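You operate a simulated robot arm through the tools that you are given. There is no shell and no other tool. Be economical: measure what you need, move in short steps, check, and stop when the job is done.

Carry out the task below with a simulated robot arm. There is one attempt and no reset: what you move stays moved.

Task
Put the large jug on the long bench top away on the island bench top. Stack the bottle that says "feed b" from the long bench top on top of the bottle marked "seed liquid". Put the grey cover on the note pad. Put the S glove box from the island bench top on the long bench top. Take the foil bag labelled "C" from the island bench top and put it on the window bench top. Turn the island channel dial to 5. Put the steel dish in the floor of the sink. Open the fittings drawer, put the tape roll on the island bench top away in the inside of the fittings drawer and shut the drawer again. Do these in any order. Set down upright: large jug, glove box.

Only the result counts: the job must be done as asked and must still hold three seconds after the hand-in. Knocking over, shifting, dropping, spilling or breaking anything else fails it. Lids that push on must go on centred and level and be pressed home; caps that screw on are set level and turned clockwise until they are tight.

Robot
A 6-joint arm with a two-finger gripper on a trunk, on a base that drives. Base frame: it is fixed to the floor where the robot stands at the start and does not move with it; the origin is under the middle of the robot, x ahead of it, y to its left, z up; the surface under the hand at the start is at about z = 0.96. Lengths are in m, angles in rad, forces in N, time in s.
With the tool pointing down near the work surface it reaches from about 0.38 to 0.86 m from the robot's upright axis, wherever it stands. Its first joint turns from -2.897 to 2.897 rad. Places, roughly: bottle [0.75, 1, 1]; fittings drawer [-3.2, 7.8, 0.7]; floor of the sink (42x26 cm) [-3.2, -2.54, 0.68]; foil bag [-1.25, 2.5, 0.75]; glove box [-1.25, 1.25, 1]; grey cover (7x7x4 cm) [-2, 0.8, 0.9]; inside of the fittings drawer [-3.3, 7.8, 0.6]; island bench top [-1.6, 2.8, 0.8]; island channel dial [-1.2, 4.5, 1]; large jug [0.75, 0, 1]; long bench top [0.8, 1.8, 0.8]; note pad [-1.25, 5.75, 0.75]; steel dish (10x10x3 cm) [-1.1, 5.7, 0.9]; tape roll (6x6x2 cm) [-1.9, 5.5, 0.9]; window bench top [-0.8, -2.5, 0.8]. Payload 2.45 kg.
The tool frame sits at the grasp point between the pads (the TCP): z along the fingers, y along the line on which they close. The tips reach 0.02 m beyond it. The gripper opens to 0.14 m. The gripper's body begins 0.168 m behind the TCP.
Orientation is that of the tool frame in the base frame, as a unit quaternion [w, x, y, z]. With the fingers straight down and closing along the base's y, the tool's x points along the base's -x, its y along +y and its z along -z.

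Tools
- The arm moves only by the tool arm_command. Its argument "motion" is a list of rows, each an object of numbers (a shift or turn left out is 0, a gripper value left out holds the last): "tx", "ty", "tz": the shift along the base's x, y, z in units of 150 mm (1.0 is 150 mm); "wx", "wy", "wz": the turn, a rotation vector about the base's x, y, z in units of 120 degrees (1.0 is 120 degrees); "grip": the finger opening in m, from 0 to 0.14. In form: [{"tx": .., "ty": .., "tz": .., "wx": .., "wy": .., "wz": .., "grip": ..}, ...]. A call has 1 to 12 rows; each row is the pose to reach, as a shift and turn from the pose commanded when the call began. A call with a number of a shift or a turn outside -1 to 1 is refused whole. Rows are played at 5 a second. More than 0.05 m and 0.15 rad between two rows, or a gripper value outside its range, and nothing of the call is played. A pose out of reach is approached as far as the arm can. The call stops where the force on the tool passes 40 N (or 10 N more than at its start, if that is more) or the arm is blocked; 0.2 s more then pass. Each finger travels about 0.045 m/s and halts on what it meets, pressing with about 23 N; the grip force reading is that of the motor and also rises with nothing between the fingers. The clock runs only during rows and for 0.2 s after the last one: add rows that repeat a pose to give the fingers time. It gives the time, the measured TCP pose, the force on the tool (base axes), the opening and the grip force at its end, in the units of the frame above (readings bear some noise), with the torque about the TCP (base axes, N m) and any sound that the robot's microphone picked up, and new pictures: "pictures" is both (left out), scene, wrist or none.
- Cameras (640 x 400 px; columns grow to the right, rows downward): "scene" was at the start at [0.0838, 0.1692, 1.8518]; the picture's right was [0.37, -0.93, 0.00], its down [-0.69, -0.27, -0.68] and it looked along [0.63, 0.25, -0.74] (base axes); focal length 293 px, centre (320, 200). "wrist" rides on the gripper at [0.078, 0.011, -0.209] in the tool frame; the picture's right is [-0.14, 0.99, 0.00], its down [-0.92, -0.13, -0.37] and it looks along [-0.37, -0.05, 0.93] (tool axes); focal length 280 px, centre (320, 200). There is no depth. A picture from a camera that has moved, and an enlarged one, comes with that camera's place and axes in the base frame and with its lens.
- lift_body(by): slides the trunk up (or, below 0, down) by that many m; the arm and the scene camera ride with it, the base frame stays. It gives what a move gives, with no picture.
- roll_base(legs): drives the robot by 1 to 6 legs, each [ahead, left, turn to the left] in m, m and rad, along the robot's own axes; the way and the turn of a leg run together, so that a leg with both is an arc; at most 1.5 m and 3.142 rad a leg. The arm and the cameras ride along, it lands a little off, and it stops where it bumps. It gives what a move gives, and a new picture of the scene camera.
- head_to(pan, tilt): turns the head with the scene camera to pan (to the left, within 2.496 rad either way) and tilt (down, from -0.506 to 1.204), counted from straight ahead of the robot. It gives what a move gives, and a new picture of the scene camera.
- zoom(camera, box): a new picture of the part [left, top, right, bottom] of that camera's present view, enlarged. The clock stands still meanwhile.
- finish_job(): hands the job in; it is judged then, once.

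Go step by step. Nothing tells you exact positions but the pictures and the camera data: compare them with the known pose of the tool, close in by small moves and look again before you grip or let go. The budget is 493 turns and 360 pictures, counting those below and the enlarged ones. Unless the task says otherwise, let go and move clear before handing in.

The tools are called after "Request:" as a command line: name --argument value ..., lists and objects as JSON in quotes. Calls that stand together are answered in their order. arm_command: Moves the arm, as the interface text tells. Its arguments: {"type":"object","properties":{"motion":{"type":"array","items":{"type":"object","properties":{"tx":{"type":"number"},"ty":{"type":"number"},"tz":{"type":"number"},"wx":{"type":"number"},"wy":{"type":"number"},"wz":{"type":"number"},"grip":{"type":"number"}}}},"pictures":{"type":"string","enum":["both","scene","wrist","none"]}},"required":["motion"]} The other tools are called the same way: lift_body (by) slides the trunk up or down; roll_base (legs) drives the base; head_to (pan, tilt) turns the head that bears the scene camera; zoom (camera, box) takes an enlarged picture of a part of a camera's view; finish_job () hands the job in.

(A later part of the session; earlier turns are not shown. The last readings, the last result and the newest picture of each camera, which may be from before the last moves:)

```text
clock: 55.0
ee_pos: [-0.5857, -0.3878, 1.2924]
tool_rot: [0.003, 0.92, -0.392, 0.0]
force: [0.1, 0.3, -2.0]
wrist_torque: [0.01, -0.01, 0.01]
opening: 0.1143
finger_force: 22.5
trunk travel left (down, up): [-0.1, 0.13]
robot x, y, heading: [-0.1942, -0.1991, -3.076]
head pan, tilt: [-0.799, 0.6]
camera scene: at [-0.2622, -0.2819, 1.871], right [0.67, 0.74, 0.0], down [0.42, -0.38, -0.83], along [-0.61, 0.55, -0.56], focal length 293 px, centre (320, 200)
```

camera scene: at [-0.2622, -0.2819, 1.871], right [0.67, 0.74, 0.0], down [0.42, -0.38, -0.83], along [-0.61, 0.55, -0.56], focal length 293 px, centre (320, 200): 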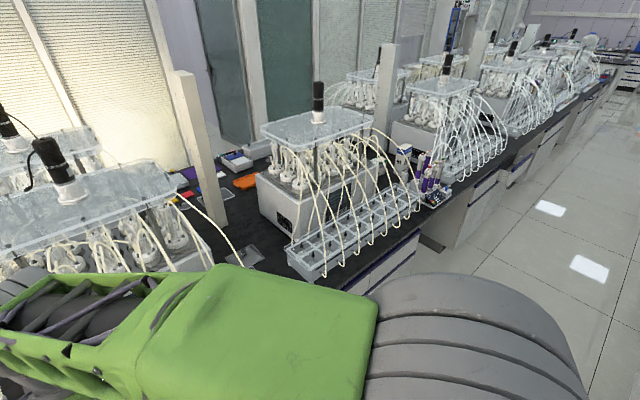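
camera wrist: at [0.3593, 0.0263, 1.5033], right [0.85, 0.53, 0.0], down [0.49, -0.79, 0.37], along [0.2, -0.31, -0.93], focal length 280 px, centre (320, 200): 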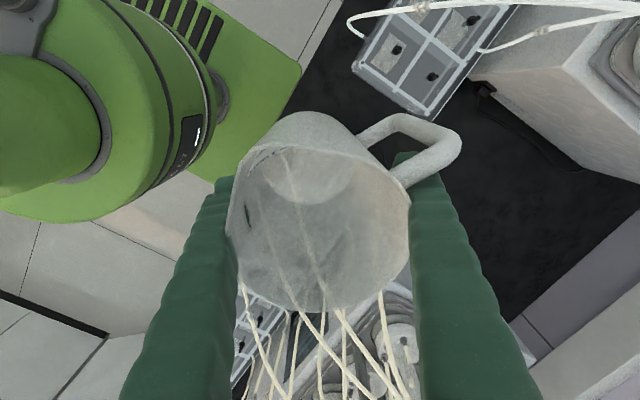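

The island's gap areas need a closer look. I fix the heading and slide along the island to survey it while holding the jug.

Request:
roll_base --legs '[[0, 0, -0.066], [0, -0.9, 0]]'

Request:
head_to --pan 0.8 --tilt 0.75

Request:
head_to --pan -0.8 --tilt 0.7

```text
clock: 63.6
ee_pos: [-0.5962, 0.5236, 1.2924]
tool_rot: [0.002, 0.906, -0.422, 0.001]
force: [0.0, -0.2, -1.0]
wrist_torque: [0.06, -0.04, 0.02]
opening: 0.1135
finger_force: 23.0
trunk travel left (down, up): [-0.1, 0.13]
robot x, y, heading: [-0.1905, 0.6848, 3.141]
head pan, tilt: [-0.799, 0.6]
camera scene: at [-0.2662, 0.608, 1.871], right [0.72, 0.7, 0.0], down [0.39, -0.41, -0.83], along [-0.57, 0.59, -0.56], focal length 293 px, centre (320, 200)
```

scene: 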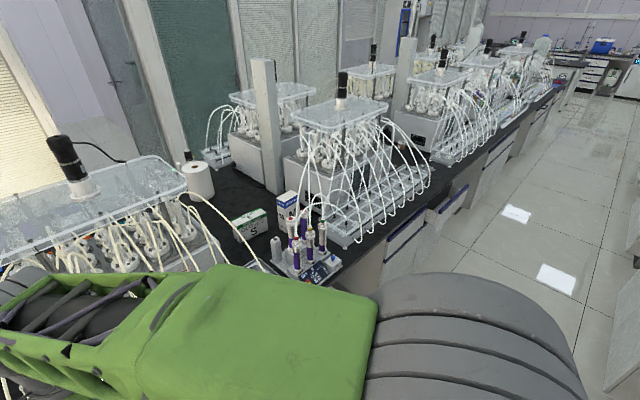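

```text
clock: 65.3
ee_pos: [-0.5975, 0.5233, 1.2936]
tool_rot: [0.003, 0.906, -0.423, 0.0]
force: [1.4, -0.3, -2.0]
wrist_torque: [0.04, -0.02, 0.01]
opening: 0.1132
finger_force: 22.5
trunk travel left (down, up): [-0.1, 0.13]
robot x, y, heading: [-0.1914, 0.6885, 3.14]
head pan, tilt: [0.799, 0.75]
camera scene: at [-0.2624, 0.4851, 1.8581], right [-0.72, 0.7, 0.0], down [0.48, 0.49, -0.73], along [-0.51, -0.52, -0.68], focal length 293 px, centre (320, 200)
```

scene: 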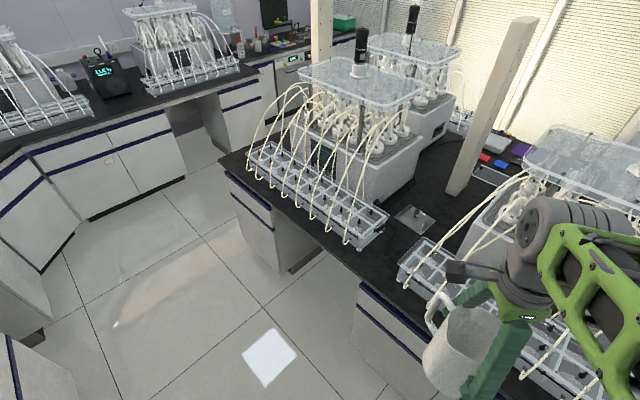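

```text
clock: 67.0
ee_pos: [-0.5963, 0.5232, 1.2926]
tool_rot: [0.003, 0.906, -0.423, -0.001]
force: [-0.3, 0.0, -1.4]
wrist_torque: [0.01, -0.03, -0.01]
opening: 0.1131
finger_force: 22.8
trunk travel left (down, up): [-0.1, 0.13]
robot x, y, heading: [-0.1934, 0.6851, 3.14]
head pan, tilt: [-0.799, 0.7]
camera scene: at [-0.2638, 0.6054, 1.8623], right [0.72, 0.7, 0.0], down [0.45, -0.46, -0.76], along [-0.53, 0.55, -0.64], focal length 293 px, centre (320, 200)
```

scene: 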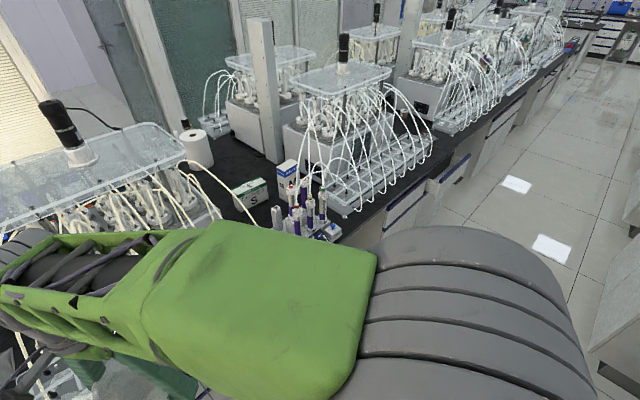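

There's a free patch near the island edge around (-0.95, 0.17), between two trays and in front of a metal plate. I drive so the arm faces it.

Request:
roll_base --legs '[[0, 0.355, 0]]'

Request:
head_to --pan 0.5 --tilt 0.9

```text
clock: 70.6
ee_pos: [-0.5946, 0.1705, 1.2928]
tool_rot: [0.003, 0.908, -0.42, -0.001]
force: [-0.2, 0.8, -2.2]
wrist_torque: [0.05, 0.01, 0.01]
opening: 0.1125
finger_force: 22.7
trunk travel left (down, up): [-0.1, 0.13]
robot x, y, heading: [-0.1937, 0.3357, -3.134]
head pan, tilt: [-0.799, 0.7]
camera scene: at [-0.2626, 0.255, 1.8623], right [0.71, 0.7, 0.0], down [0.45, -0.46, -0.77], along [-0.54, 0.55, -0.64], focal length 293 px, centre (320, 200)
```

scene: 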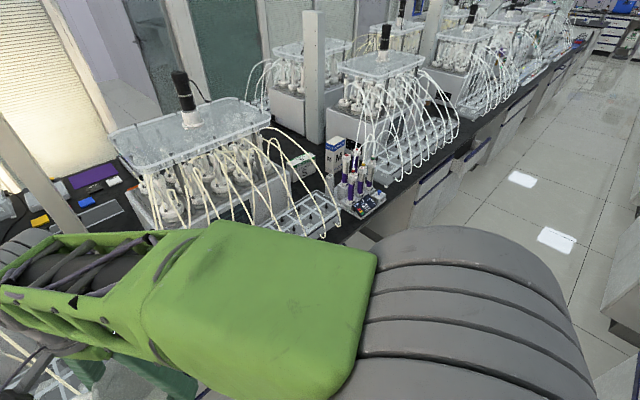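

```text
clock: 72.1
ee_pos: [-0.5946, 0.1711, 1.2933]
tool_rot: [0.003, 0.908, -0.419, -0.001]
force: [-0.3, 0.1, -1.4]
wrist_torque: [-0.02, -0.02, -0.02]
opening: 0.1125
finger_force: 22.9
trunk travel left (down, up): [-0.1, 0.13]
robot x, y, heading: [-0.1969, 0.3332, -3.14]
head pan, tilt: [0.499, 0.901]
camera scene: at [-0.2692, 0.1584, 1.8462], right [-0.48, 0.88, 0.0], down [0.69, 0.38, -0.62], along [-0.54, -0.3, -0.78], focal length 293 px, centre (320, 200)
```

scene: 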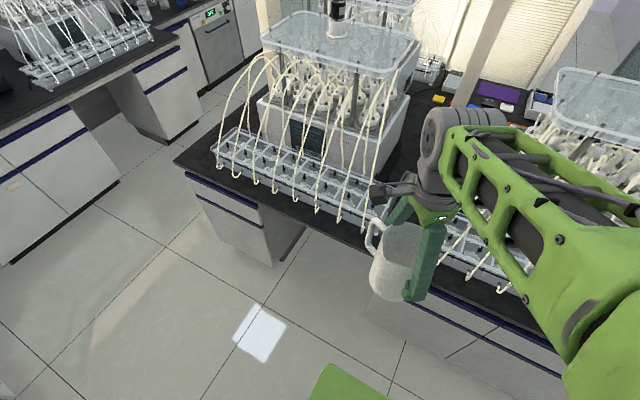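

Request:
arm_command --motion '[{"tx": -0.25}, {"tx": -0.5}, {"tx": -0.75}, {"tx": -1.0}, {"tx": -1.0}]' --pictures "none"

Request:
arm_command --motion '[{"tx": -0.25}, {"tx": -0.5}, {"tx": -0.75}, {"tx": -1.0}, {"tx": -1.0}]' --pictures "both"

```text
clock: 73.3
ee_pos: [-0.745, 0.1706, 1.2949]
tool_rot: [0.002, 0.908, -0.419, 0.0]
force: [-0.3, -0.6, -1.1]
wrist_torque: [0.02, 0.01, -0.01]
opening: 0.1122
finger_force: 22.9
trunk travel left (down, up): [-0.1, 0.13]
robot x, y, heading: [-0.1973, 0.335, -3.133]
head pan, tilt: [0.499, 0.901]
```

```text
clock: 74.5
ee_pos: [-0.8967, 0.1728, 1.2945]
tool_rot: [0.002, 0.908, -0.42, 0.0]
force: [0.3, 0.1, -2.3]
wrist_torque: [0.05, 0.04, -0.02]
opening: 0.1122
finger_force: 23.0
trunk travel left (down, up): [-0.1, 0.13]
robot x, y, heading: [-0.1936, 0.3325, -3.141]
head pan, tilt: [0.499, 0.901]
camera scene: at [-0.2682, 0.1584, 1.8463], right [-0.48, 0.88, 0.0], down [0.69, 0.38, -0.62], along [-0.54, -0.3, -0.78], focal length 293 px, centre (320, 200)
camera wrist: at [-0.8533, 0.107, 1.5053], right [-0.84, -0.54, 0.01], down [-0.5, 0.79, 0.37], along [-0.2, 0.31, -0.93], focal length 280 px, centre (320, 200)
```

scene: 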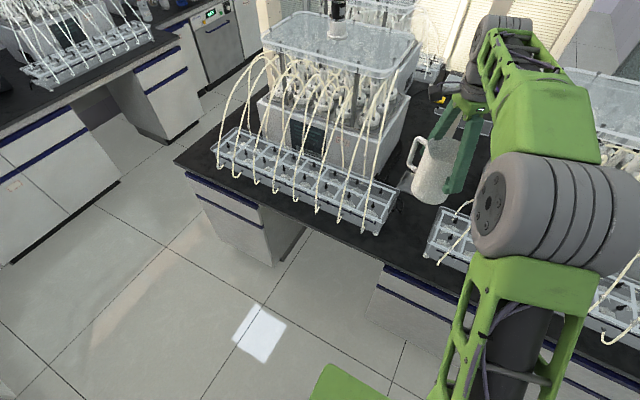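
wrist: 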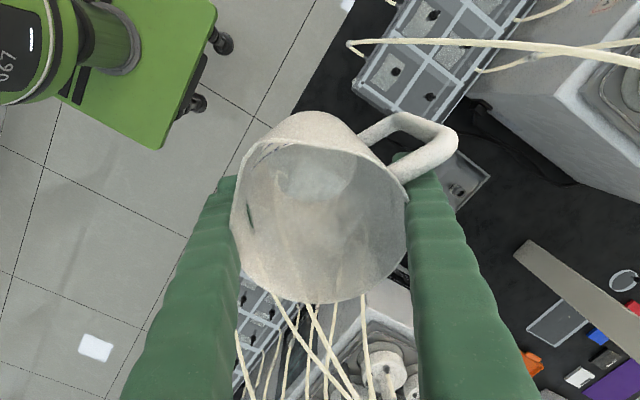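

Request:
arm_command --motion '[{"tx": -0.28, "ty": -0.05}, {"tx": -0.28, "ty": -0.05, "tz": -0.3}, {"tx": -0.28, "ty": -0.05, "tz": -0.6}, {"tx": -0.28, "ty": -0.05, "tz": -0.9}, {"tx": -0.28, "ty": -0.05, "tz": -0.9}]' --pictures "both"

```text
clock: 75.7
ee_pos: [-0.9347, 0.1632, 1.1558]
tool_rot: [0.002, 0.908, -0.419, 0.0]
force: [0.2, -0.8, -0.5]
wrist_torque: [-0.01, 0.01, -0.01]
opening: 0.1118
finger_force: 23.1
trunk travel left (down, up): [-0.1, 0.13]
robot x, y, heading: [-0.1912, 0.3357, -3.134]
head pan, tilt: [0.499, 0.901]
camera scene: at [-0.269, 0.1584, 1.8462], right [-0.48, 0.88, 0.0], down [0.69, 0.38, -0.62], along [-0.54, -0.3, -0.78], focal length 293 px, centre (320, 200)
camera wrist: at [-0.8921, 0.0972, 1.3675], right [-0.84, -0.54, 0.0], down [-0.5, 0.79, 0.37], along [-0.2, 0.31, -0.93], focal length 280 px, centre (320, 200)
```

scene: 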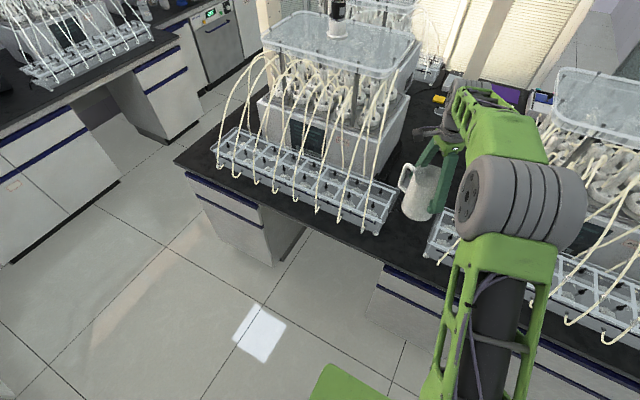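
wrist: 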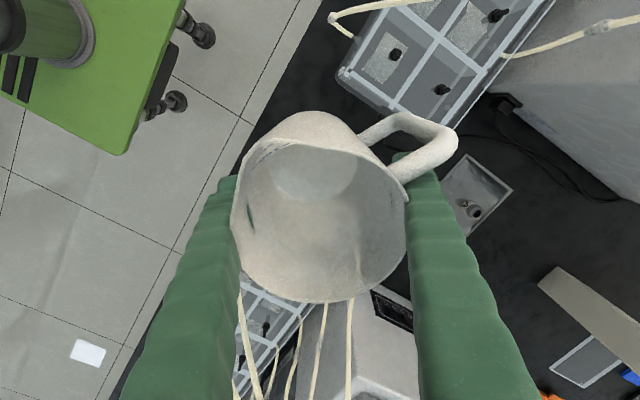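

Request:
arm_command --motion '[{"tz": -0.25}, {"tz": -0.5}, {"tz": -0.75}, {"tz": -1.0}, {"tz": -1.0}]' --pictures "both"

Request:
zoom --camera "scene" --box '[360, 150, 520, 270]'

```text
clock: 76.9
ee_pos: [-0.9375, 0.1674, 1.0068]
tool_rot: [0.002, 0.908, -0.42, 0.0]
force: [0.2, 0.6, -0.6]
wrist_torque: [0.05, 0.01, -0.02]
opening: 0.1115
finger_force: 23.4
trunk travel left (down, up): [-0.1, 0.13]
robot x, y, heading: [-0.1915, 0.3356, -3.135]
head pan, tilt: [0.499, 0.901]
camera scene: at [-0.269, 0.1585, 1.8463], right [-0.48, 0.88, 0.0], down [0.69, 0.38, -0.62], along [-0.54, -0.3, -0.78], focal length 293 px, centre (320, 200)
camera wrist: at [-0.8943, 0.1008, 1.2162], right [-0.84, -0.54, 0.01], down [-0.5, 0.79, 0.37], along [-0.2, 0.31, -0.93], focal length 280 px, centre (320, 200)
```

scene: 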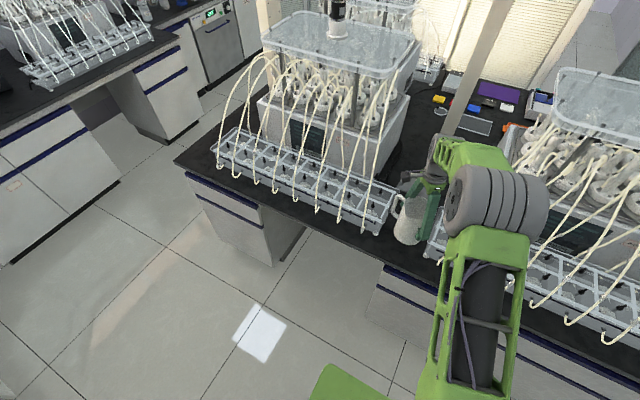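
wrist: 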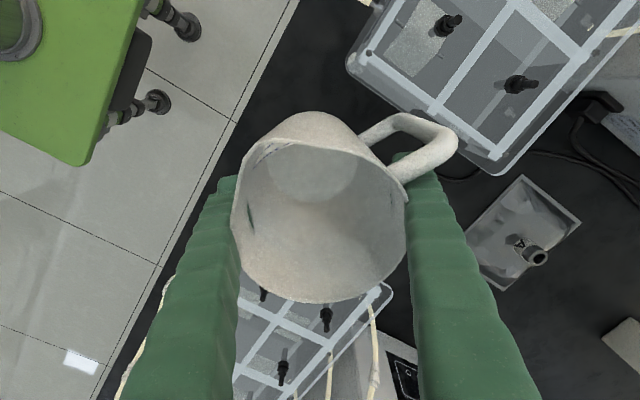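

```text
3.33 times, centred on (440, 210) of scene
camera zoom: at [-0.269, 0.1585, 1.8463], right [-0.48, 0.88, 0.0], down [0.69, 0.38, -0.62], along [-0.54, -0.3, -0.78], focal length 976 px, centre (-80, 167)
```

zoom: 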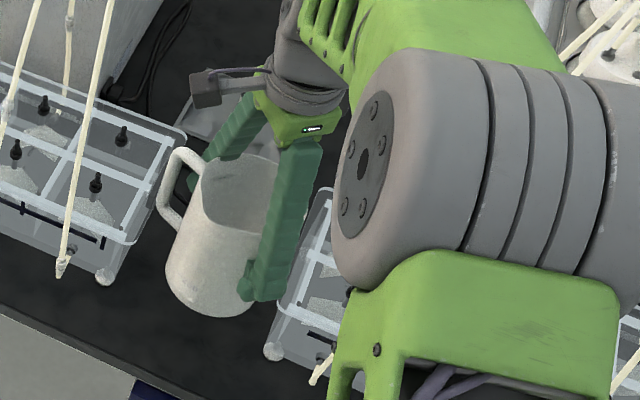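

The spot is clear on both sides. I lower gently until contact.

Request:
arm_command --motion '[{"tz": -0.15}, {"tz": -0.3}, {"tz": -0.36}, {"tz": -0.42}, {"tz": -0.46}, {"tz": -0.5}, {"tz": -0.52}]' --pictures "none"

```text
clock: 78.4
ee_pos: [-0.9383, 0.1649, 0.9412]
tool_rot: [0.005, 0.907, -0.421, -0.004]
force: [6.4, 4.9, 16.8]
wrist_torque: [0.29, 0.14, -0.38]
opening: 0.1123
finger_force: 22.9
trunk travel left (down, up): [-0.1, 0.13]
robot x, y, heading: [-0.1961, 0.3352, -3.134]
head pan, tilt: [0.499, 0.901]
stopped in row 7: the force on the tool passed its limit at 42 N (the readings are from after the stop); the commanded pose is now the measured one
```

Request:
arm_command --motion '[{"grip": 0.118}, {"grip": 0.122}, {"grip": 0.126}, {"grip": 0.126}]' --pictures "both"

```text
clock: 79.4
ee_pos: [-0.939, 0.1628, 0.9368]
tool_rot: [0.004, 0.907, -0.421, -0.002]
force: [0.1, -0.4, 0.5]
wrist_torque: [-0.01, 0.05, -0.03]
opening: 0.1261
finger_force: 0.0
trunk travel left (down, up): [-0.1, 0.13]
robot x, y, heading: [-0.1953, 0.3318, -3.135]
head pan, tilt: [0.499, 0.901]
camera scene: at [-0.2691, 0.1585, 1.8462], right [-0.48, 0.88, 0.0], down [0.69, 0.38, -0.62], along [-0.54, -0.3, -0.78], focal length 293 px, centre (320, 200)
camera wrist: at [-0.8956, 0.0987, 1.1475], right [-0.84, -0.53, 0.01], down [-0.49, 0.79, 0.37], along [-0.2, 0.31, -0.93], focal length 280 px, centre (320, 200)
```

scene: 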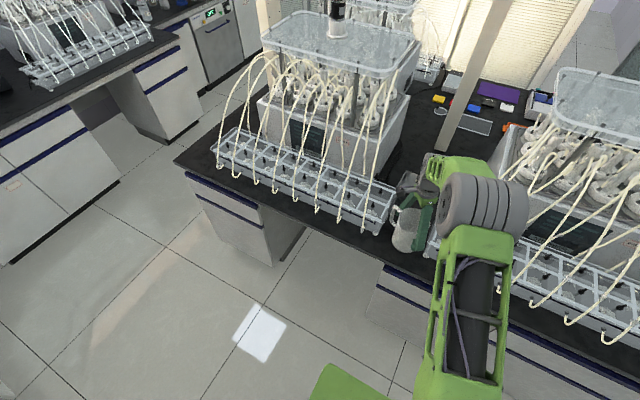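
wrist: 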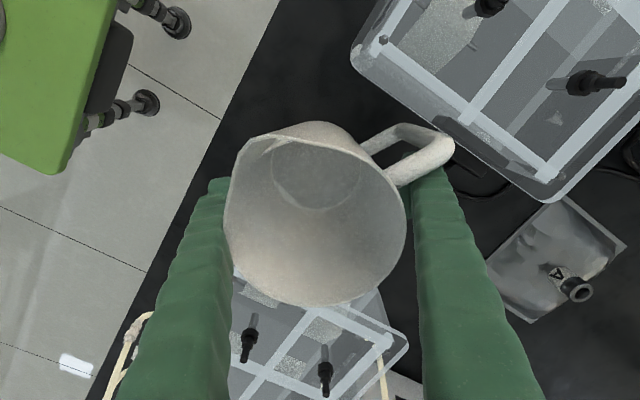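

Request:
arm_command --motion '[{"tz": 0.1}, {"tz": 0.2}, {"tz": 0.4}, {"tz": 0.7}, {"tz": 1.0}, {"tz": 1.0}]' --pictures "wrist"

Request:
arm_command --motion '[{"tz": 0.3}, {"tz": 0.6}, {"tz": 0.9}, {"tz": 0.9, "tx": 0.3}, {"tz": 0.9, "tx": 0.6}, {"tz": 0.9, "tx": 0.9}, {"tz": 0.9, "tx": 0.9}]' --pictures "none"

Request:
arm_command --motion '[{"tx": 0.3}, {"tx": 0.6}, {"tx": 0.9}, {"tx": 1.0}, {"tx": 1.0}]' --pictures "scene"

```text
clock: 80.8
ee_pos: [-0.9366, 0.1634, 1.0894]
tool_rot: [0.004, 0.907, -0.421, -0.002]
force: [0.6, 1.3, -0.8]
wrist_torque: [-0.05, -0.01, 0.0]
opening: 0.126
finger_force: 0.1
trunk travel left (down, up): [-0.1, 0.13]
robot x, y, heading: [-0.1913, 0.3364, -3.137]
head pan, tilt: [0.499, 0.901]
camera wrist: at [-0.8946, 0.0978, 1.2991], right [-0.84, -0.53, 0.01], down [-0.49, 0.79, 0.37], along [-0.2, 0.31, -0.93], focal length 280 px, centre (320, 200)
```

wrist: 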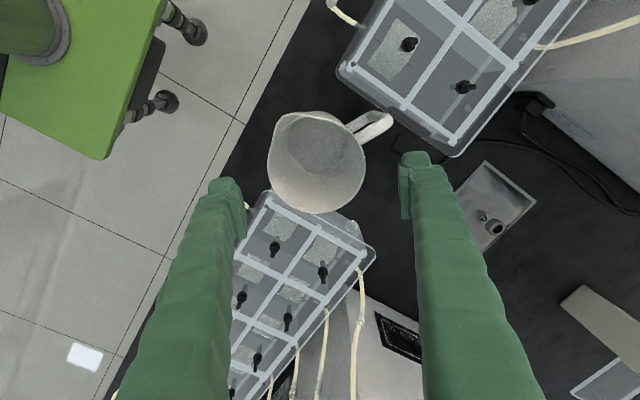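

```text
clock: 82.4
ee_pos: [-0.8062, 0.1621, 1.2248]
tool_rot: [0.004, 0.907, -0.421, -0.002]
force: [-0.4, -1.1, 0.4]
wrist_torque: [-0.02, 0.0, 0.01]
opening: 0.1262
finger_force: 0.0
trunk travel left (down, up): [-0.1, 0.13]
robot x, y, heading: [-0.1912, 0.3358, -3.135]
head pan, tilt: [0.499, 0.901]
```

```text
clock: 83.6
ee_pos: [-0.6549, 0.1645, 1.2233]
tool_rot: [0.005, 0.907, -0.421, -0.002]
force: [0.6, -0.7, 0.6]
wrist_torque: [0.01, -0.01, -0.01]
opening: 0.1259
finger_force: 0.1
trunk travel left (down, up): [-0.1, 0.13]
robot x, y, heading: [-0.1925, 0.3382, -3.135]
head pan, tilt: [0.499, 0.901]
camera scene: at [-0.2692, 0.1585, 1.8462], right [-0.48, 0.88, 0.0], down [0.69, 0.38, -0.62], along [-0.54, -0.3, -0.78], focal length 293 px, centre (320, 200)
```

scene: 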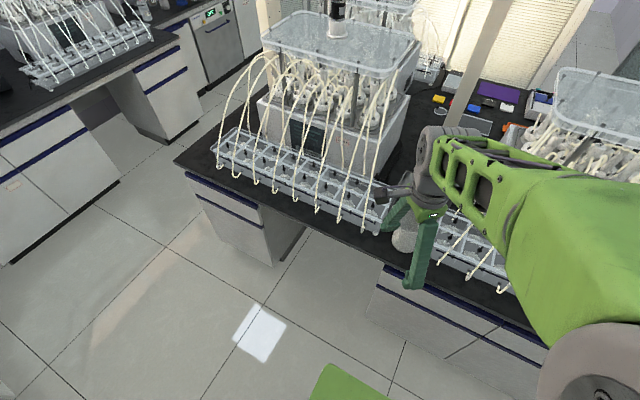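

The jug stands upright on the island. Next the S glove box: I slide along the island to look at it.

Request:
roll_base --legs '[[0, -1.0, 0]]'

Request:
head_to --pan 0.3 --tilt 0.7

```text
clock: 92.5
ee_pos: [-0.6719, 1.123, 1.2245]
tool_rot: [0.005, 0.916, -0.401, -0.003]
force: [-0.4, 0.8, 0.6]
wrist_torque: [-0.02, -0.01, 0.0]
opening: 0.1261
finger_force: 0.1
trunk travel left (down, up): [-0.1, 0.13]
robot x, y, heading: [-0.2193, 1.313, -3.092]
head pan, tilt: [0.499, 0.901]
camera scene: at [-0.287, 1.1331, 1.8462], right [-0.52, 0.85, 0.0], down [0.67, 0.41, -0.62], along [-0.53, -0.32, -0.78], focal length 293 px, centre (320, 200)
```

scene: 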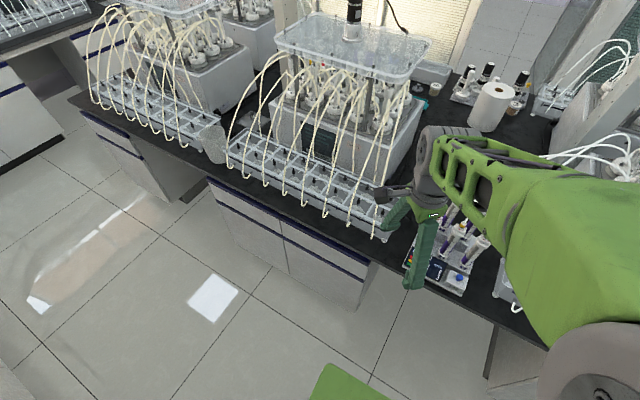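

```text
clock: 93.2
ee_pos: [-0.6734, 1.1232, 1.2228]
tool_rot: [0.004, 0.916, -0.402, -0.002]
force: [0.0, 0.5, -0.5]
wrist_torque: [0.0, -0.01, 0.03]
opening: 0.1258
finger_force: 0.1
trunk travel left (down, up): [-0.1, 0.13]
robot x, y, heading: [-0.2209, 1.3122, -3.088]
head pan, tilt: [0.3, 0.7]
camera scene: at [-0.3024, 1.1432, 1.8623], right [-0.34, 0.94, 0.0], down [0.61, 0.22, -0.76], along [-0.72, -0.26, -0.64], focal length 293 px, centre (320, 200)
```

scene: 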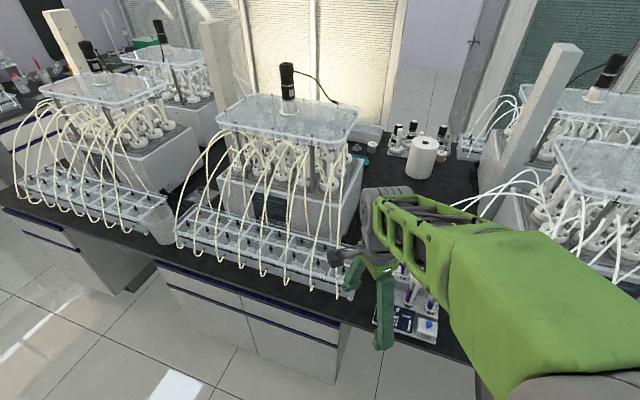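

Request:
roll_base --legs '[[0, -0.4, -0.05]]'

Request:
zoom --camera "scene" --box '[160, 130, 400, 340]'

```text
clock: 97.2
ee_pos: [-0.6911, 1.5332, 1.2241]
tool_rot: [0.005, 0.907, -0.422, -0.003]
force: [0.3, 0.2, 0.1]
wrist_torque: [-0.01, 0.0, -0.02]
opening: 0.1259
finger_force: 0.0
trunk travel left (down, up): [-0.1, 0.13]
robot x, y, heading: [-0.236, 1.7008, -3.138]
head pan, tilt: [0.3, 0.7]
camera scene: at [-0.3199, 1.5371, 1.8624], right [-0.3, 0.95, 0.0], down [0.61, 0.19, -0.77], along [-0.73, -0.23, -0.64], focal length 293 px, centre (320, 200)
```

scene: 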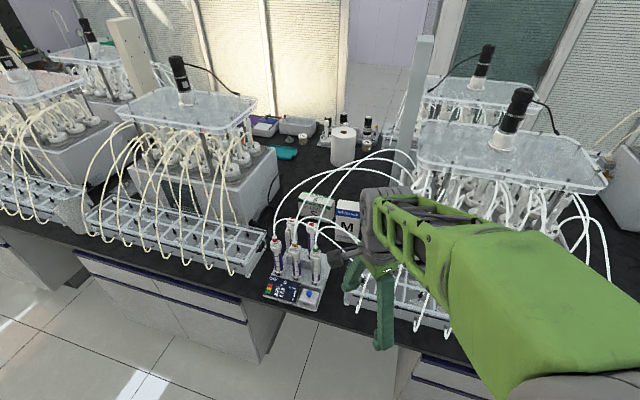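

```text
1.90 times, centred on (280, 235) of scene
camera zoom: at [-0.3199, 1.5371, 1.8624], right [-0.3, 0.95, 0.0], down [0.61, 0.19, -0.77], along [-0.73, -0.23, -0.64], focal length 558 px, centre (396, 133)
```

zoom: 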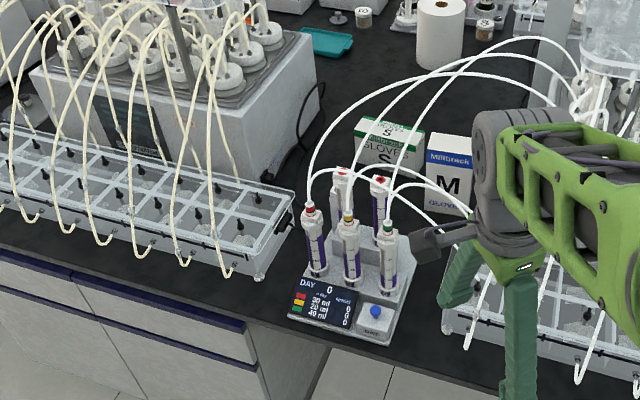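

Request:
zoom --camera "scene" --box '[260, 170, 380, 260]'

```text
4.44 times, centred on (320, 215) of scene
camera zoom: at [-0.3199, 1.5371, 1.8624], right [-0.3, 0.95, 0.0], down [0.61, 0.19, -0.77], along [-0.73, -0.23, -0.64], focal length 1301 px, centre (320, 133)
```

zoom: 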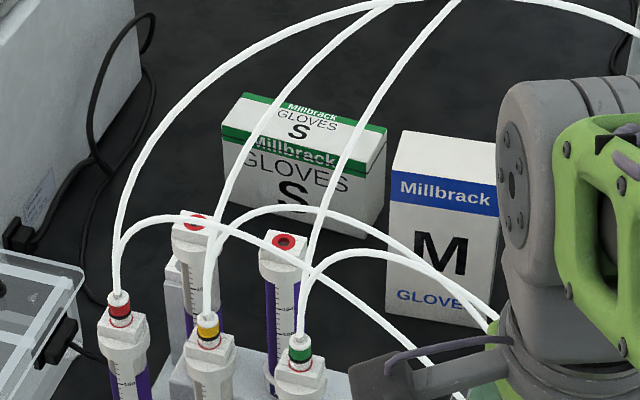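

The S box (about 17×6×10 cm) stands near (-1.32, 1.21), behind a dosing unit with arching tubes. I raise the trunk and hand, then move closer for a top view.

Request:
lift_body --by 0.12

Request:
arm_command --motion '[{"tz": 0.3, "wz": -0.07}, {"tz": 0.6, "wz": -0.14}, {"tz": 0.9, "wz": -0.21}, {"tz": 1.0, "wz": -0.28}, {"tz": 1.0, "wz": -0.31}, {"tz": 1.0, "wz": -0.31}]' --pictures "none"

Request:
roll_base --legs '[[0, 0.4, 0], [0.15, 0, 0]]'

```text
clock: 98.7
ee_pos: [-0.6909, 1.533, 1.3426]
tool_rot: [0.004, 0.907, -0.422, -0.002]
force: [0.1, -1.3, 0.4]
wrist_torque: [-0.04, -0.01, 0.03]
opening: 0.1259
finger_force: 0.1
trunk travel left (down, up): [-0.22, 0.01]
robot x, y, heading: [-0.2286, 1.7041, -3.136]
head pan, tilt: [0.3, 0.7]
```

```text
clock: 100.1
ee_pos: [-0.6898, 1.5334, 1.4932]
tool_rot: [0.003, 0.724, -0.689, -0.002]
force: [-0.1, -0.1, 0.0]
wrist_torque: [0.02, -0.02, -0.01]
opening: 0.1262
finger_force: 0.1
trunk travel left (down, up): [-0.22, 0.01]
robot x, y, heading: [-0.2314, 1.6978, -3.135]
head pan, tilt: [0.3, 0.7]
```

```text
clock: 105.2
ee_pos: [-0.8393, 1.1247, 1.4921]
tool_rot: [0.003, 0.723, -0.691, -0.003]
force: [-1.0, -0.3, -0.3]
wrist_torque: [0.0, -0.09, -0.01]
opening: 0.1258
finger_force: 0.0
trunk travel left (down, up): [-0.22, 0.01]
robot x, y, heading: [-0.3766, 1.292, 3.138]
head pan, tilt: [0.3, 0.7]
camera scene: at [-0.4704, 1.1243, 1.9822], right [-0.29, 0.96, 0.0], down [0.62, 0.19, -0.76], along [-0.73, -0.22, -0.65], focal length 293 px, centre (320, 200)
```

scene: 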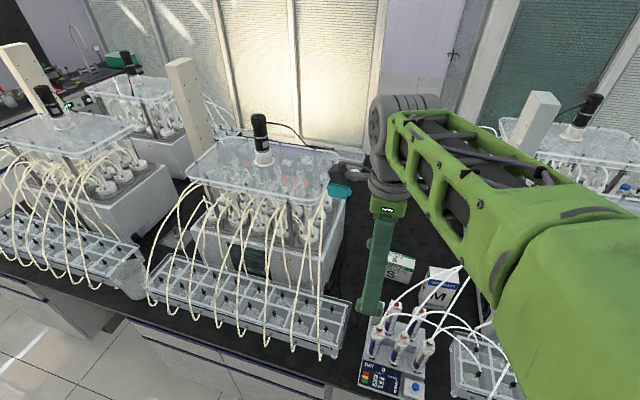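

Request:
arm_command --motion '[{"tx": -0.3}, {"tx": -0.6, "ty": 0.1}, {"tx": -0.9, "ty": 0.2}, {"tx": -1.0, "ty": 0.4}, {"tx": -1.0, "ty": 0.4}]' --pictures "wrist"

```text
clock: 106.4
ee_pos: [-0.9868, 1.1832, 1.492]
tool_rot: [0.002, 0.723, -0.691, -0.004]
force: [-0.7, 0.3, -0.9]
wrist_torque: [0.04, -0.05, -0.01]
opening: 0.1258
finger_force: 0.1
trunk travel left (down, up): [-0.22, 0.01]
robot x, y, heading: [-0.3736, 1.288, 3.132]
head pan, tilt: [0.3, 0.7]
camera wrist: at [-0.993, 1.1032, 1.7023], right [-1.0, 0.09, 0.01], down [0.09, 0.93, 0.37], along [0.03, 0.37, -0.93], focal length 280 px, centre (320, 200)
```

wrist: 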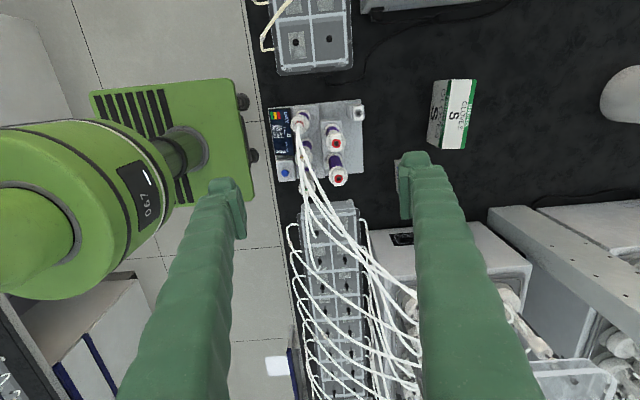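

The tubes run along +y and don't cross above the S box. I move the base closer for reach.

Request:
roll_base --legs '[[0.1, 0.07, 0.01]]'

Request:
arm_command --motion '[{"tx": -0.3, "tz": -0.1}, {"tx": -0.6, "tz": -0.2, "wz": -0.03}, {"tx": -0.9, "tz": -0.3, "wz": -0.06}, {"tx": -1.0, "tz": -0.4, "wz": -0.06}, {"tx": -1.0, "tz": -0.4, "wz": -0.06}]' --pictures "wrist"

```text
clock: 107.7
ee_pos: [-1.0886, 1.1071, 1.4913]
tool_rot: [0.003, 0.725, -0.688, -0.004]
force: [-0.5, -0.7, -0.1]
wrist_torque: [0.07, -0.09, 0.02]
opening: 0.1259
finger_force: 0.0
trunk travel left (down, up): [-0.22, 0.01]
robot x, y, heading: [-0.4777, 1.2188, -3.137]
head pan, tilt: [0.3, 0.7]
camera scene: at [-0.5712, 1.052, 1.9821], right [-0.3, 0.95, 0.0], down [0.62, 0.19, -0.76], along [-0.73, -0.23, -0.65], focal length 293 px, centre (320, 200)
```

scene: 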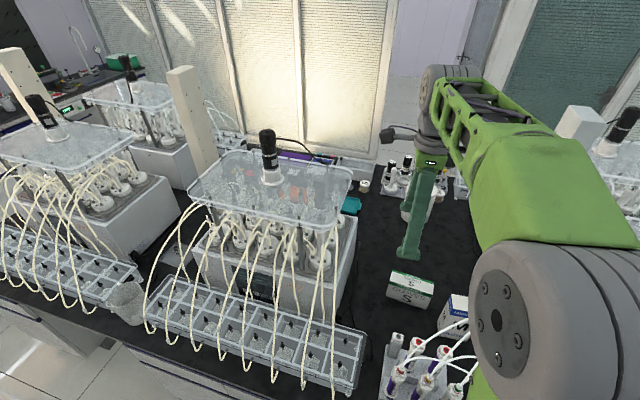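

```text
clock: 108.9
ee_pos: [-1.2389, 1.1079, 1.4331]
tool_rot: [-0.002, -0.681, 0.732, 0.004]
force: [-0.2, 0.3, -0.1]
wrist_torque: [0.04, -0.03, 0.0]
opening: 0.1259
finger_force: 0.1
trunk travel left (down, up): [-0.22, 0.01]
robot x, y, heading: [-0.4788, 1.2166, -3.133]
head pan, tilt: [0.3, 0.7]
camera wrist: at [-1.2541, 1.0306, 1.6429], right [-0.98, 0.21, 0.01], down [0.2, 0.91, 0.37], along [0.07, 0.36, -0.93], focal length 280 px, centre (320, 200)
```

wrist: 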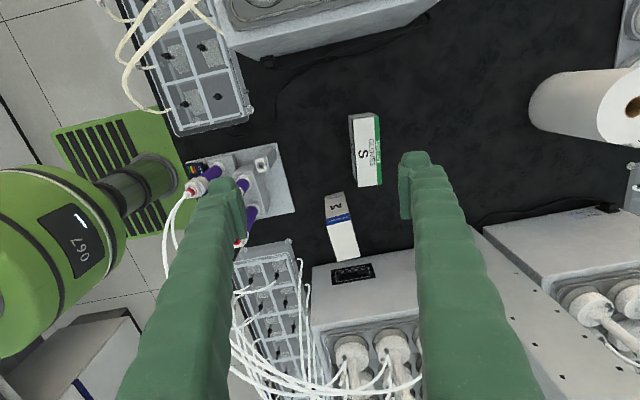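

Request:
roll_base --legs '[[0.03, 0.0, 0]]'

Request:
arm_command --motion '[{"tx": -0.2, "ty": 0.2, "tz": -0.1}, {"tx": -0.4, "ty": 0.4, "tz": -0.2, "wz": -0.025}, {"tx": -0.45, "ty": 0.53, "tz": -0.45, "wz": -0.025}, {"tx": -0.45, "ty": 0.53, "tz": -0.75, "wz": -0.025}, {"tx": -0.45, "ty": 0.53, "tz": -1.0, "wz": -0.025}, {"tx": -0.45, "ty": 0.53, "tz": -1.0, "wz": -0.025}]' --pictures "both"

```text
clock: 109.7
ee_pos: [-1.2693, 1.1063, 1.4314]
tool_rot: [-0.001, -0.681, 0.732, 0.004]
force: [0.3, -0.3, -1.0]
wrist_torque: [0.02, -0.15, 0.05]
opening: 0.1259
finger_force: 0.1
trunk travel left (down, up): [-0.22, 0.01]
robot x, y, heading: [-0.5078, 1.2165, -3.137]
head pan, tilt: [0.3, 0.7]
camera scene: at [-0.6018, 1.053, 1.9821], right [-0.3, 0.95, 0.0], down [0.62, 0.19, -0.76], along [-0.73, -0.23, -0.65], focal length 293 px, centre (320, 200)
```

scene: 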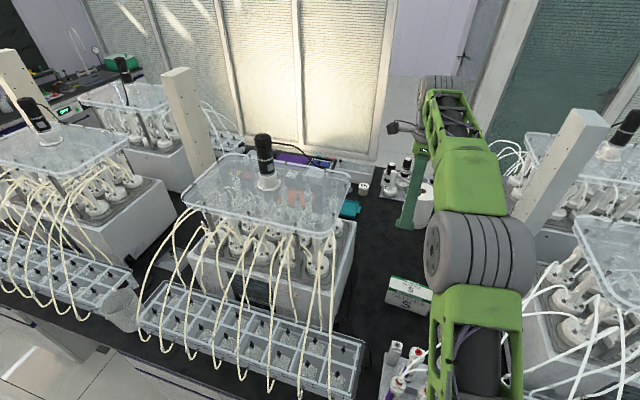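

```text
clock: 111.1
ee_pos: [-1.3326, 1.1861, 1.2792]
tool_rot: [-0.002, -0.662, 0.75, 0.004]
force: [0.1, -0.7, 0.4]
wrist_torque: [0.01, 0.03, -0.03]
opening: 0.1261
finger_force: 0.1
out of reach, approached as far as the arm can: row 2
trunk travel left (down, up): [-0.22, 0.01]
robot x, y, heading: [-0.5067, 1.2209, -3.133]
head pan, tilt: [0.3, 0.7]
camera scene: at [-0.5974, 1.0531, 1.9824], right [-0.3, 0.95, 0.0], down [0.61, 0.19, -0.77], along [-0.73, -0.23, -0.64], focal length 293 px, centre (320, 200)
camera wrist: at [-1.3526, 1.1102, 1.4899], right [-0.97, 0.26, 0.01], down [0.24, 0.9, 0.37], along [0.09, 0.36, -0.93], focal length 280 px, centre (320, 200)
```

scene: 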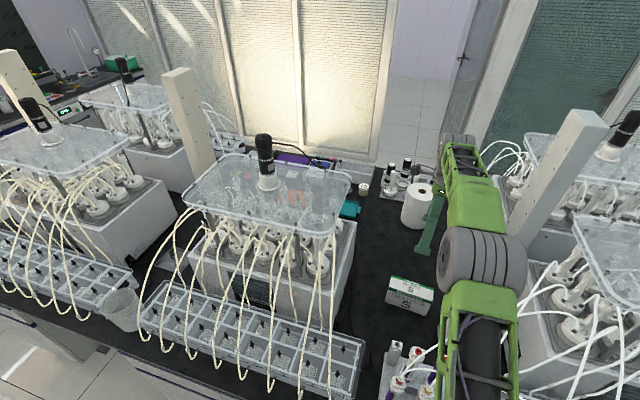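
wrist: 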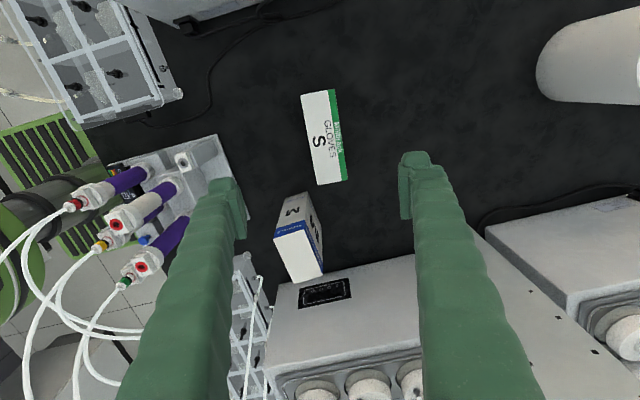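

Request:
arm_command --motion '[{"tx": -0.06, "ty": 0.01, "tz": -0.25, "grip": 0.1}, {"tx": -0.06, "ty": 0.01, "tz": -0.5, "grip": 0.1}, {"tx": -0.06, "ty": 0.01, "tz": -0.75, "grip": 0.1}, {"tx": -0.06, "ty": 0.01, "tz": -1.0, "grip": 0.1}, {"tx": -0.06, "ty": 0.01, "tz": -1.0, "grip": 0.1}]' --pictures "wrist"

```text
clock: 112.3
ee_pos: [-1.3409, 1.189, 1.131]
tool_rot: [-0.002, -0.662, 0.749, 0.003]
force: [0.6, -0.7, 0.3]
wrist_torque: [0.02, 0.0, 0.02]
opening: 0.1001
finger_force: 0.0
trunk travel left (down, up): [-0.22, 0.01]
robot x, y, heading: [-0.5094, 1.2173, -3.135]
head pan, tilt: [0.3, 0.7]
camera wrist: at [-1.3603, 1.1129, 1.3417], right [-0.97, 0.26, 0.01], down [0.24, 0.9, 0.37], along [0.09, 0.36, -0.93], focal length 280 px, centre (320, 200)
```

wrist: 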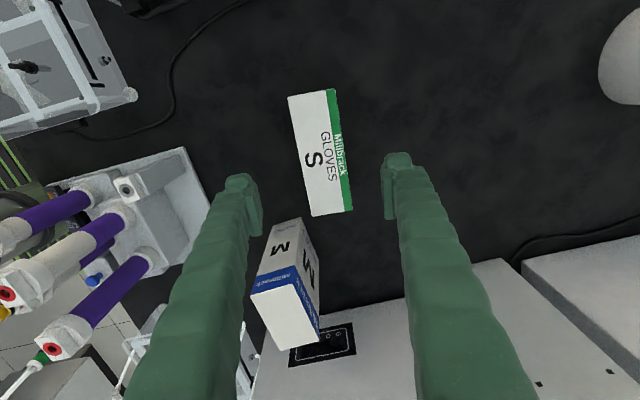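

Request:
arm_command --motion '[{"tz": -0.25}, {"tz": -0.5}, {"tz": -0.75}, {"tz": -0.9}, {"tz": -1.0}, {"tz": -1.0}]' --pictures "wrist"

```text
clock: 113.7
ee_pos: [-1.3416, 1.1862, 0.9824]
tool_rot: [-0.003, -0.663, 0.749, 0.004]
force: [0.7, 0.4, -0.2]
wrist_torque: [0.01, 0.05, -0.01]
opening: 0.1
finger_force: 0.1
trunk travel left (down, up): [-0.22, 0.01]
robot x, y, heading: [-0.5079, 1.2193, -3.137]
head pan, tilt: [0.3, 0.7]
camera wrist: at [-1.3611, 1.1107, 1.1926], right [-0.97, 0.26, 0.01], down [0.24, 0.9, 0.37], along [0.09, 0.36, -0.93], focal length 280 px, centre (320, 200)
```

wrist: 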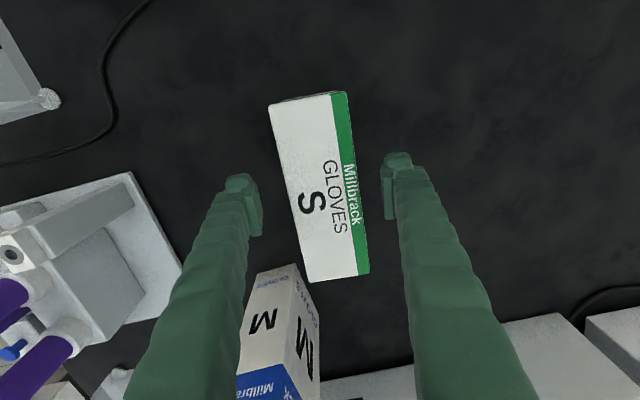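

Request:
arm_command --motion '[{"tz": -0.23}, {"tz": -0.23}, {"tz": -0.23, "grip": 0.08}, {"tz": -0.23, "grip": 0.065}, {"tz": -0.23, "grip": 0.05}, {"tz": -0.23, "grip": 0.05}, {"tz": -0.23, "grip": 0.05}]' --pictures "wrist"

```text
clock: 115.3
ee_pos: [-1.3441, 1.1874, 0.9466]
tool_rot: [-0.002, -0.661, 0.75, 0.005]
force: [-0.2, -0.1, 1.1]
wrist_torque: [0.07, 0.04, 0.18]
opening: 0.0631
finger_force: 23.2
trunk travel left (down, up): [-0.22, 0.01]
robot x, y, heading: [-0.508, 1.2177, -3.136]
head pan, tilt: [0.3, 0.7]
camera wrist: at [-1.3631, 1.1115, 1.157], right [-0.97, 0.26, 0.01], down [0.24, 0.9, 0.37], along [0.09, 0.36, -0.93], focal length 280 px, centre (320, 200)
```

wrist: 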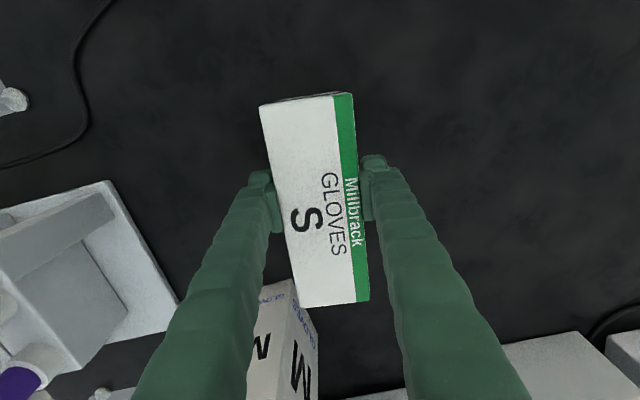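

Box gripped. Lifting straight up and then retracting toward the robot.

Request:
arm_command --motion '[{"tz": 0.1}, {"tz": 0.25}, {"tz": 0.5}, {"tz": 0.75}, {"tz": 1.0}, {"tz": 1.0}]' --pictures "wrist"

Request:
arm_command --motion '[{"tz": 0.25}, {"tz": 0.5}, {"tz": 0.75}, {"tz": 1.0}, {"tz": 1.0}]' --pictures "none"

Request:
arm_command --motion '[{"tz": 0.25}, {"tz": 0.5}, {"tz": 0.75}, {"tz": 0.9, "tx": 0.15}, {"tz": 0.9, "tx": 0.45}, {"tz": 0.9, "tx": 0.75}, {"tz": 0.9, "tx": 1.0}, {"tz": 0.9, "tx": 1.0}]' --pictures "none"

Request:
arm_command --motion '[{"tx": 0.25}, {"tx": 0.5}, {"tx": 0.75}, {"tx": 1.0}, {"tx": 1.0}]' --pictures "scene"

```text
clock: 116.7
ee_pos: [-1.3457, 1.188, 1.0981]
tool_rot: [-0.001, -0.661, 0.75, 0.003]
force: [-1.1, -0.4, -4.2]
wrist_torque: [-0.05, -0.06, -0.02]
opening: 0.0631
finger_force: 22.8
trunk travel left (down, up): [-0.22, 0.01]
robot x, y, heading: [-0.5095, 1.219, -3.137]
head pan, tilt: [0.3, 0.7]
camera wrist: at [-1.3651, 1.1121, 1.3078], right [-0.97, 0.26, 0.01], down [0.24, 0.9, 0.37], along [0.09, 0.36, -0.93], focal length 280 px, centre (320, 200)
```

wrist: 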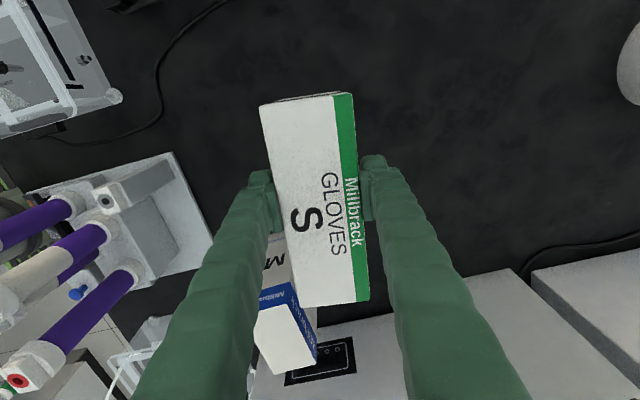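

```text
clock: 117.9
ee_pos: [-1.3412, 1.188, 1.2493]
tool_rot: [-0.002, -0.662, 0.75, 0.003]
force: [-0.1, -0.2, -4.2]
wrist_torque: [-0.06, -0.05, 0.02]
opening: 0.0634
finger_force: 22.8
trunk travel left (down, up): [-0.22, 0.01]
robot x, y, heading: [-0.5075, 1.2156, -3.139]
head pan, tilt: [0.3, 0.7]
```

```text
clock: 119.7
ee_pos: [-1.196, 1.1862, 1.3826]
tool_rot: [-0.001, -0.662, 0.75, 0.004]
force: [-1.3, -0.1, -2.9]
wrist_torque: [-0.02, -0.03, 0.0]
opening: 0.0634
finger_force: 22.5
out of reach, approached as far as the arm can: row 3
trunk travel left (down, up): [-0.22, 0.01]
robot x, y, heading: [-0.5107, 1.2184, -3.135]
head pan, tilt: [0.3, 0.7]
```

```text
clock: 120.9
ee_pos: [-1.0445, 1.1859, 1.3806]
tool_rot: [-0.002, -0.662, 0.749, 0.003]
force: [-0.6, -0.3, -3.7]
wrist_torque: [-0.03, -0.06, 0.02]
opening: 0.0637
finger_force: 22.5
trunk travel left (down, up): [-0.22, 0.01]
robot x, y, heading: [-0.509, 1.2183, -3.138]
head pan, tilt: [0.3, 0.7]
camera scene: at [-0.6001, 1.0531, 1.9822], right [-0.3, 0.95, 0.0], down [0.62, 0.19, -0.76], along [-0.73, -0.23, -0.65], focal length 293 px, centre (320, 200)
```

scene: 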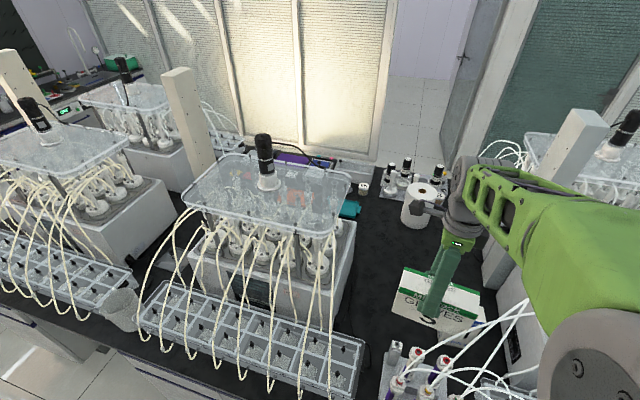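

Request:
arm_command --motion '[{"tx": 0.25}, {"tx": 0.5}, {"tx": 0.75}, {"tx": 0.75}]' --pictures "none"

Request:
roll_base --legs '[[-0.3, 0, 0], [0, 0, 1.57], [0, 0, 1.57]]'

```text
clock: 121.9
ee_pos: [-0.9311, 1.1881, 1.3785]
tool_rot: [-0.001, -0.662, 0.75, 0.003]
force: [-0.7, -0.5, -4.8]
wrist_torque: [-0.04, 0.0, -0.02]
opening: 0.0636
finger_force: 22.9
trunk travel left (down, up): [-0.22, 0.01]
robot x, y, heading: [-0.5079, 1.2183, -3.137]
head pan, tilt: [0.3, 0.7]
```

```text
clock: 131.6
ee_pos: [0.2223, 1.2345, 1.3798]
tool_rot: [0.004, 0.762, 0.648, 0.002]
force: [0.1, -0.1, -4.4]
wrist_torque: [0.03, 0.0, -0.02]
opening: 0.0634
finger_force: 23.0
trunk travel left (down, up): [-0.22, 0.01]
robot x, y, heading: [-0.1989, 1.2216, -0.025]
head pan, tilt: [0.3, 0.7]
camera scene: at [-0.1032, 1.3834, 1.9823], right [0.26, -0.96, 0.0], down [-0.62, -0.17, -0.76], along [0.74, 0.2, -0.64], focal length 293 px, centre (320, 200)
```

scene: 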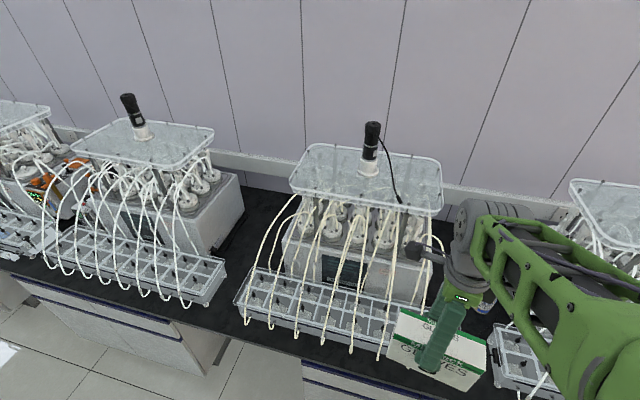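

The old jug gap is wide and known clear; I carry the glove box there.

Request:
roll_base --legs '[[0, -0.6, 0.025], [0, -0.6, 0], [0.1, 0, 0]]'

```text
clock: 143.4
ee_pos: [0.3022, 0.0371, 1.3801]
tool_rot: [0.004, 0.754, 0.657, 0.001]
force: [0.7, 0.3, -5.0]
wrist_torque: [0.05, 0.09, 0.0]
opening: 0.063
finger_force: 22.8
trunk travel left (down, up): [-0.22, 0.01]
robot x, y, heading: [-0.1212, 0.0082, -0.004]
head pan, tilt: [0.3, 0.7]
camera scene: at [-0.0264, 0.1762, 1.9822], right [0.29, -0.96, 0.0], down [-0.62, -0.19, -0.76], along [0.73, 0.22, -0.65], focal length 293 px, centre (320, 200)
```

scene: 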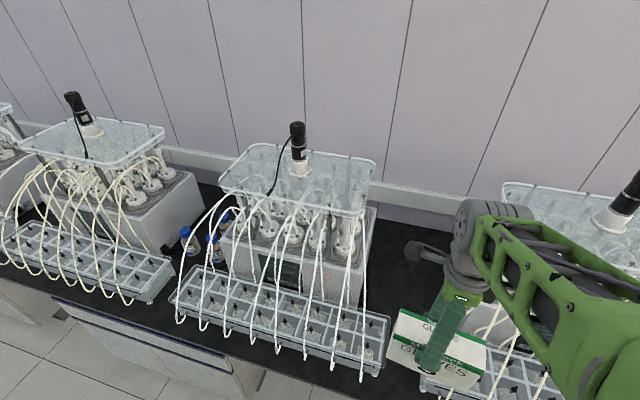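

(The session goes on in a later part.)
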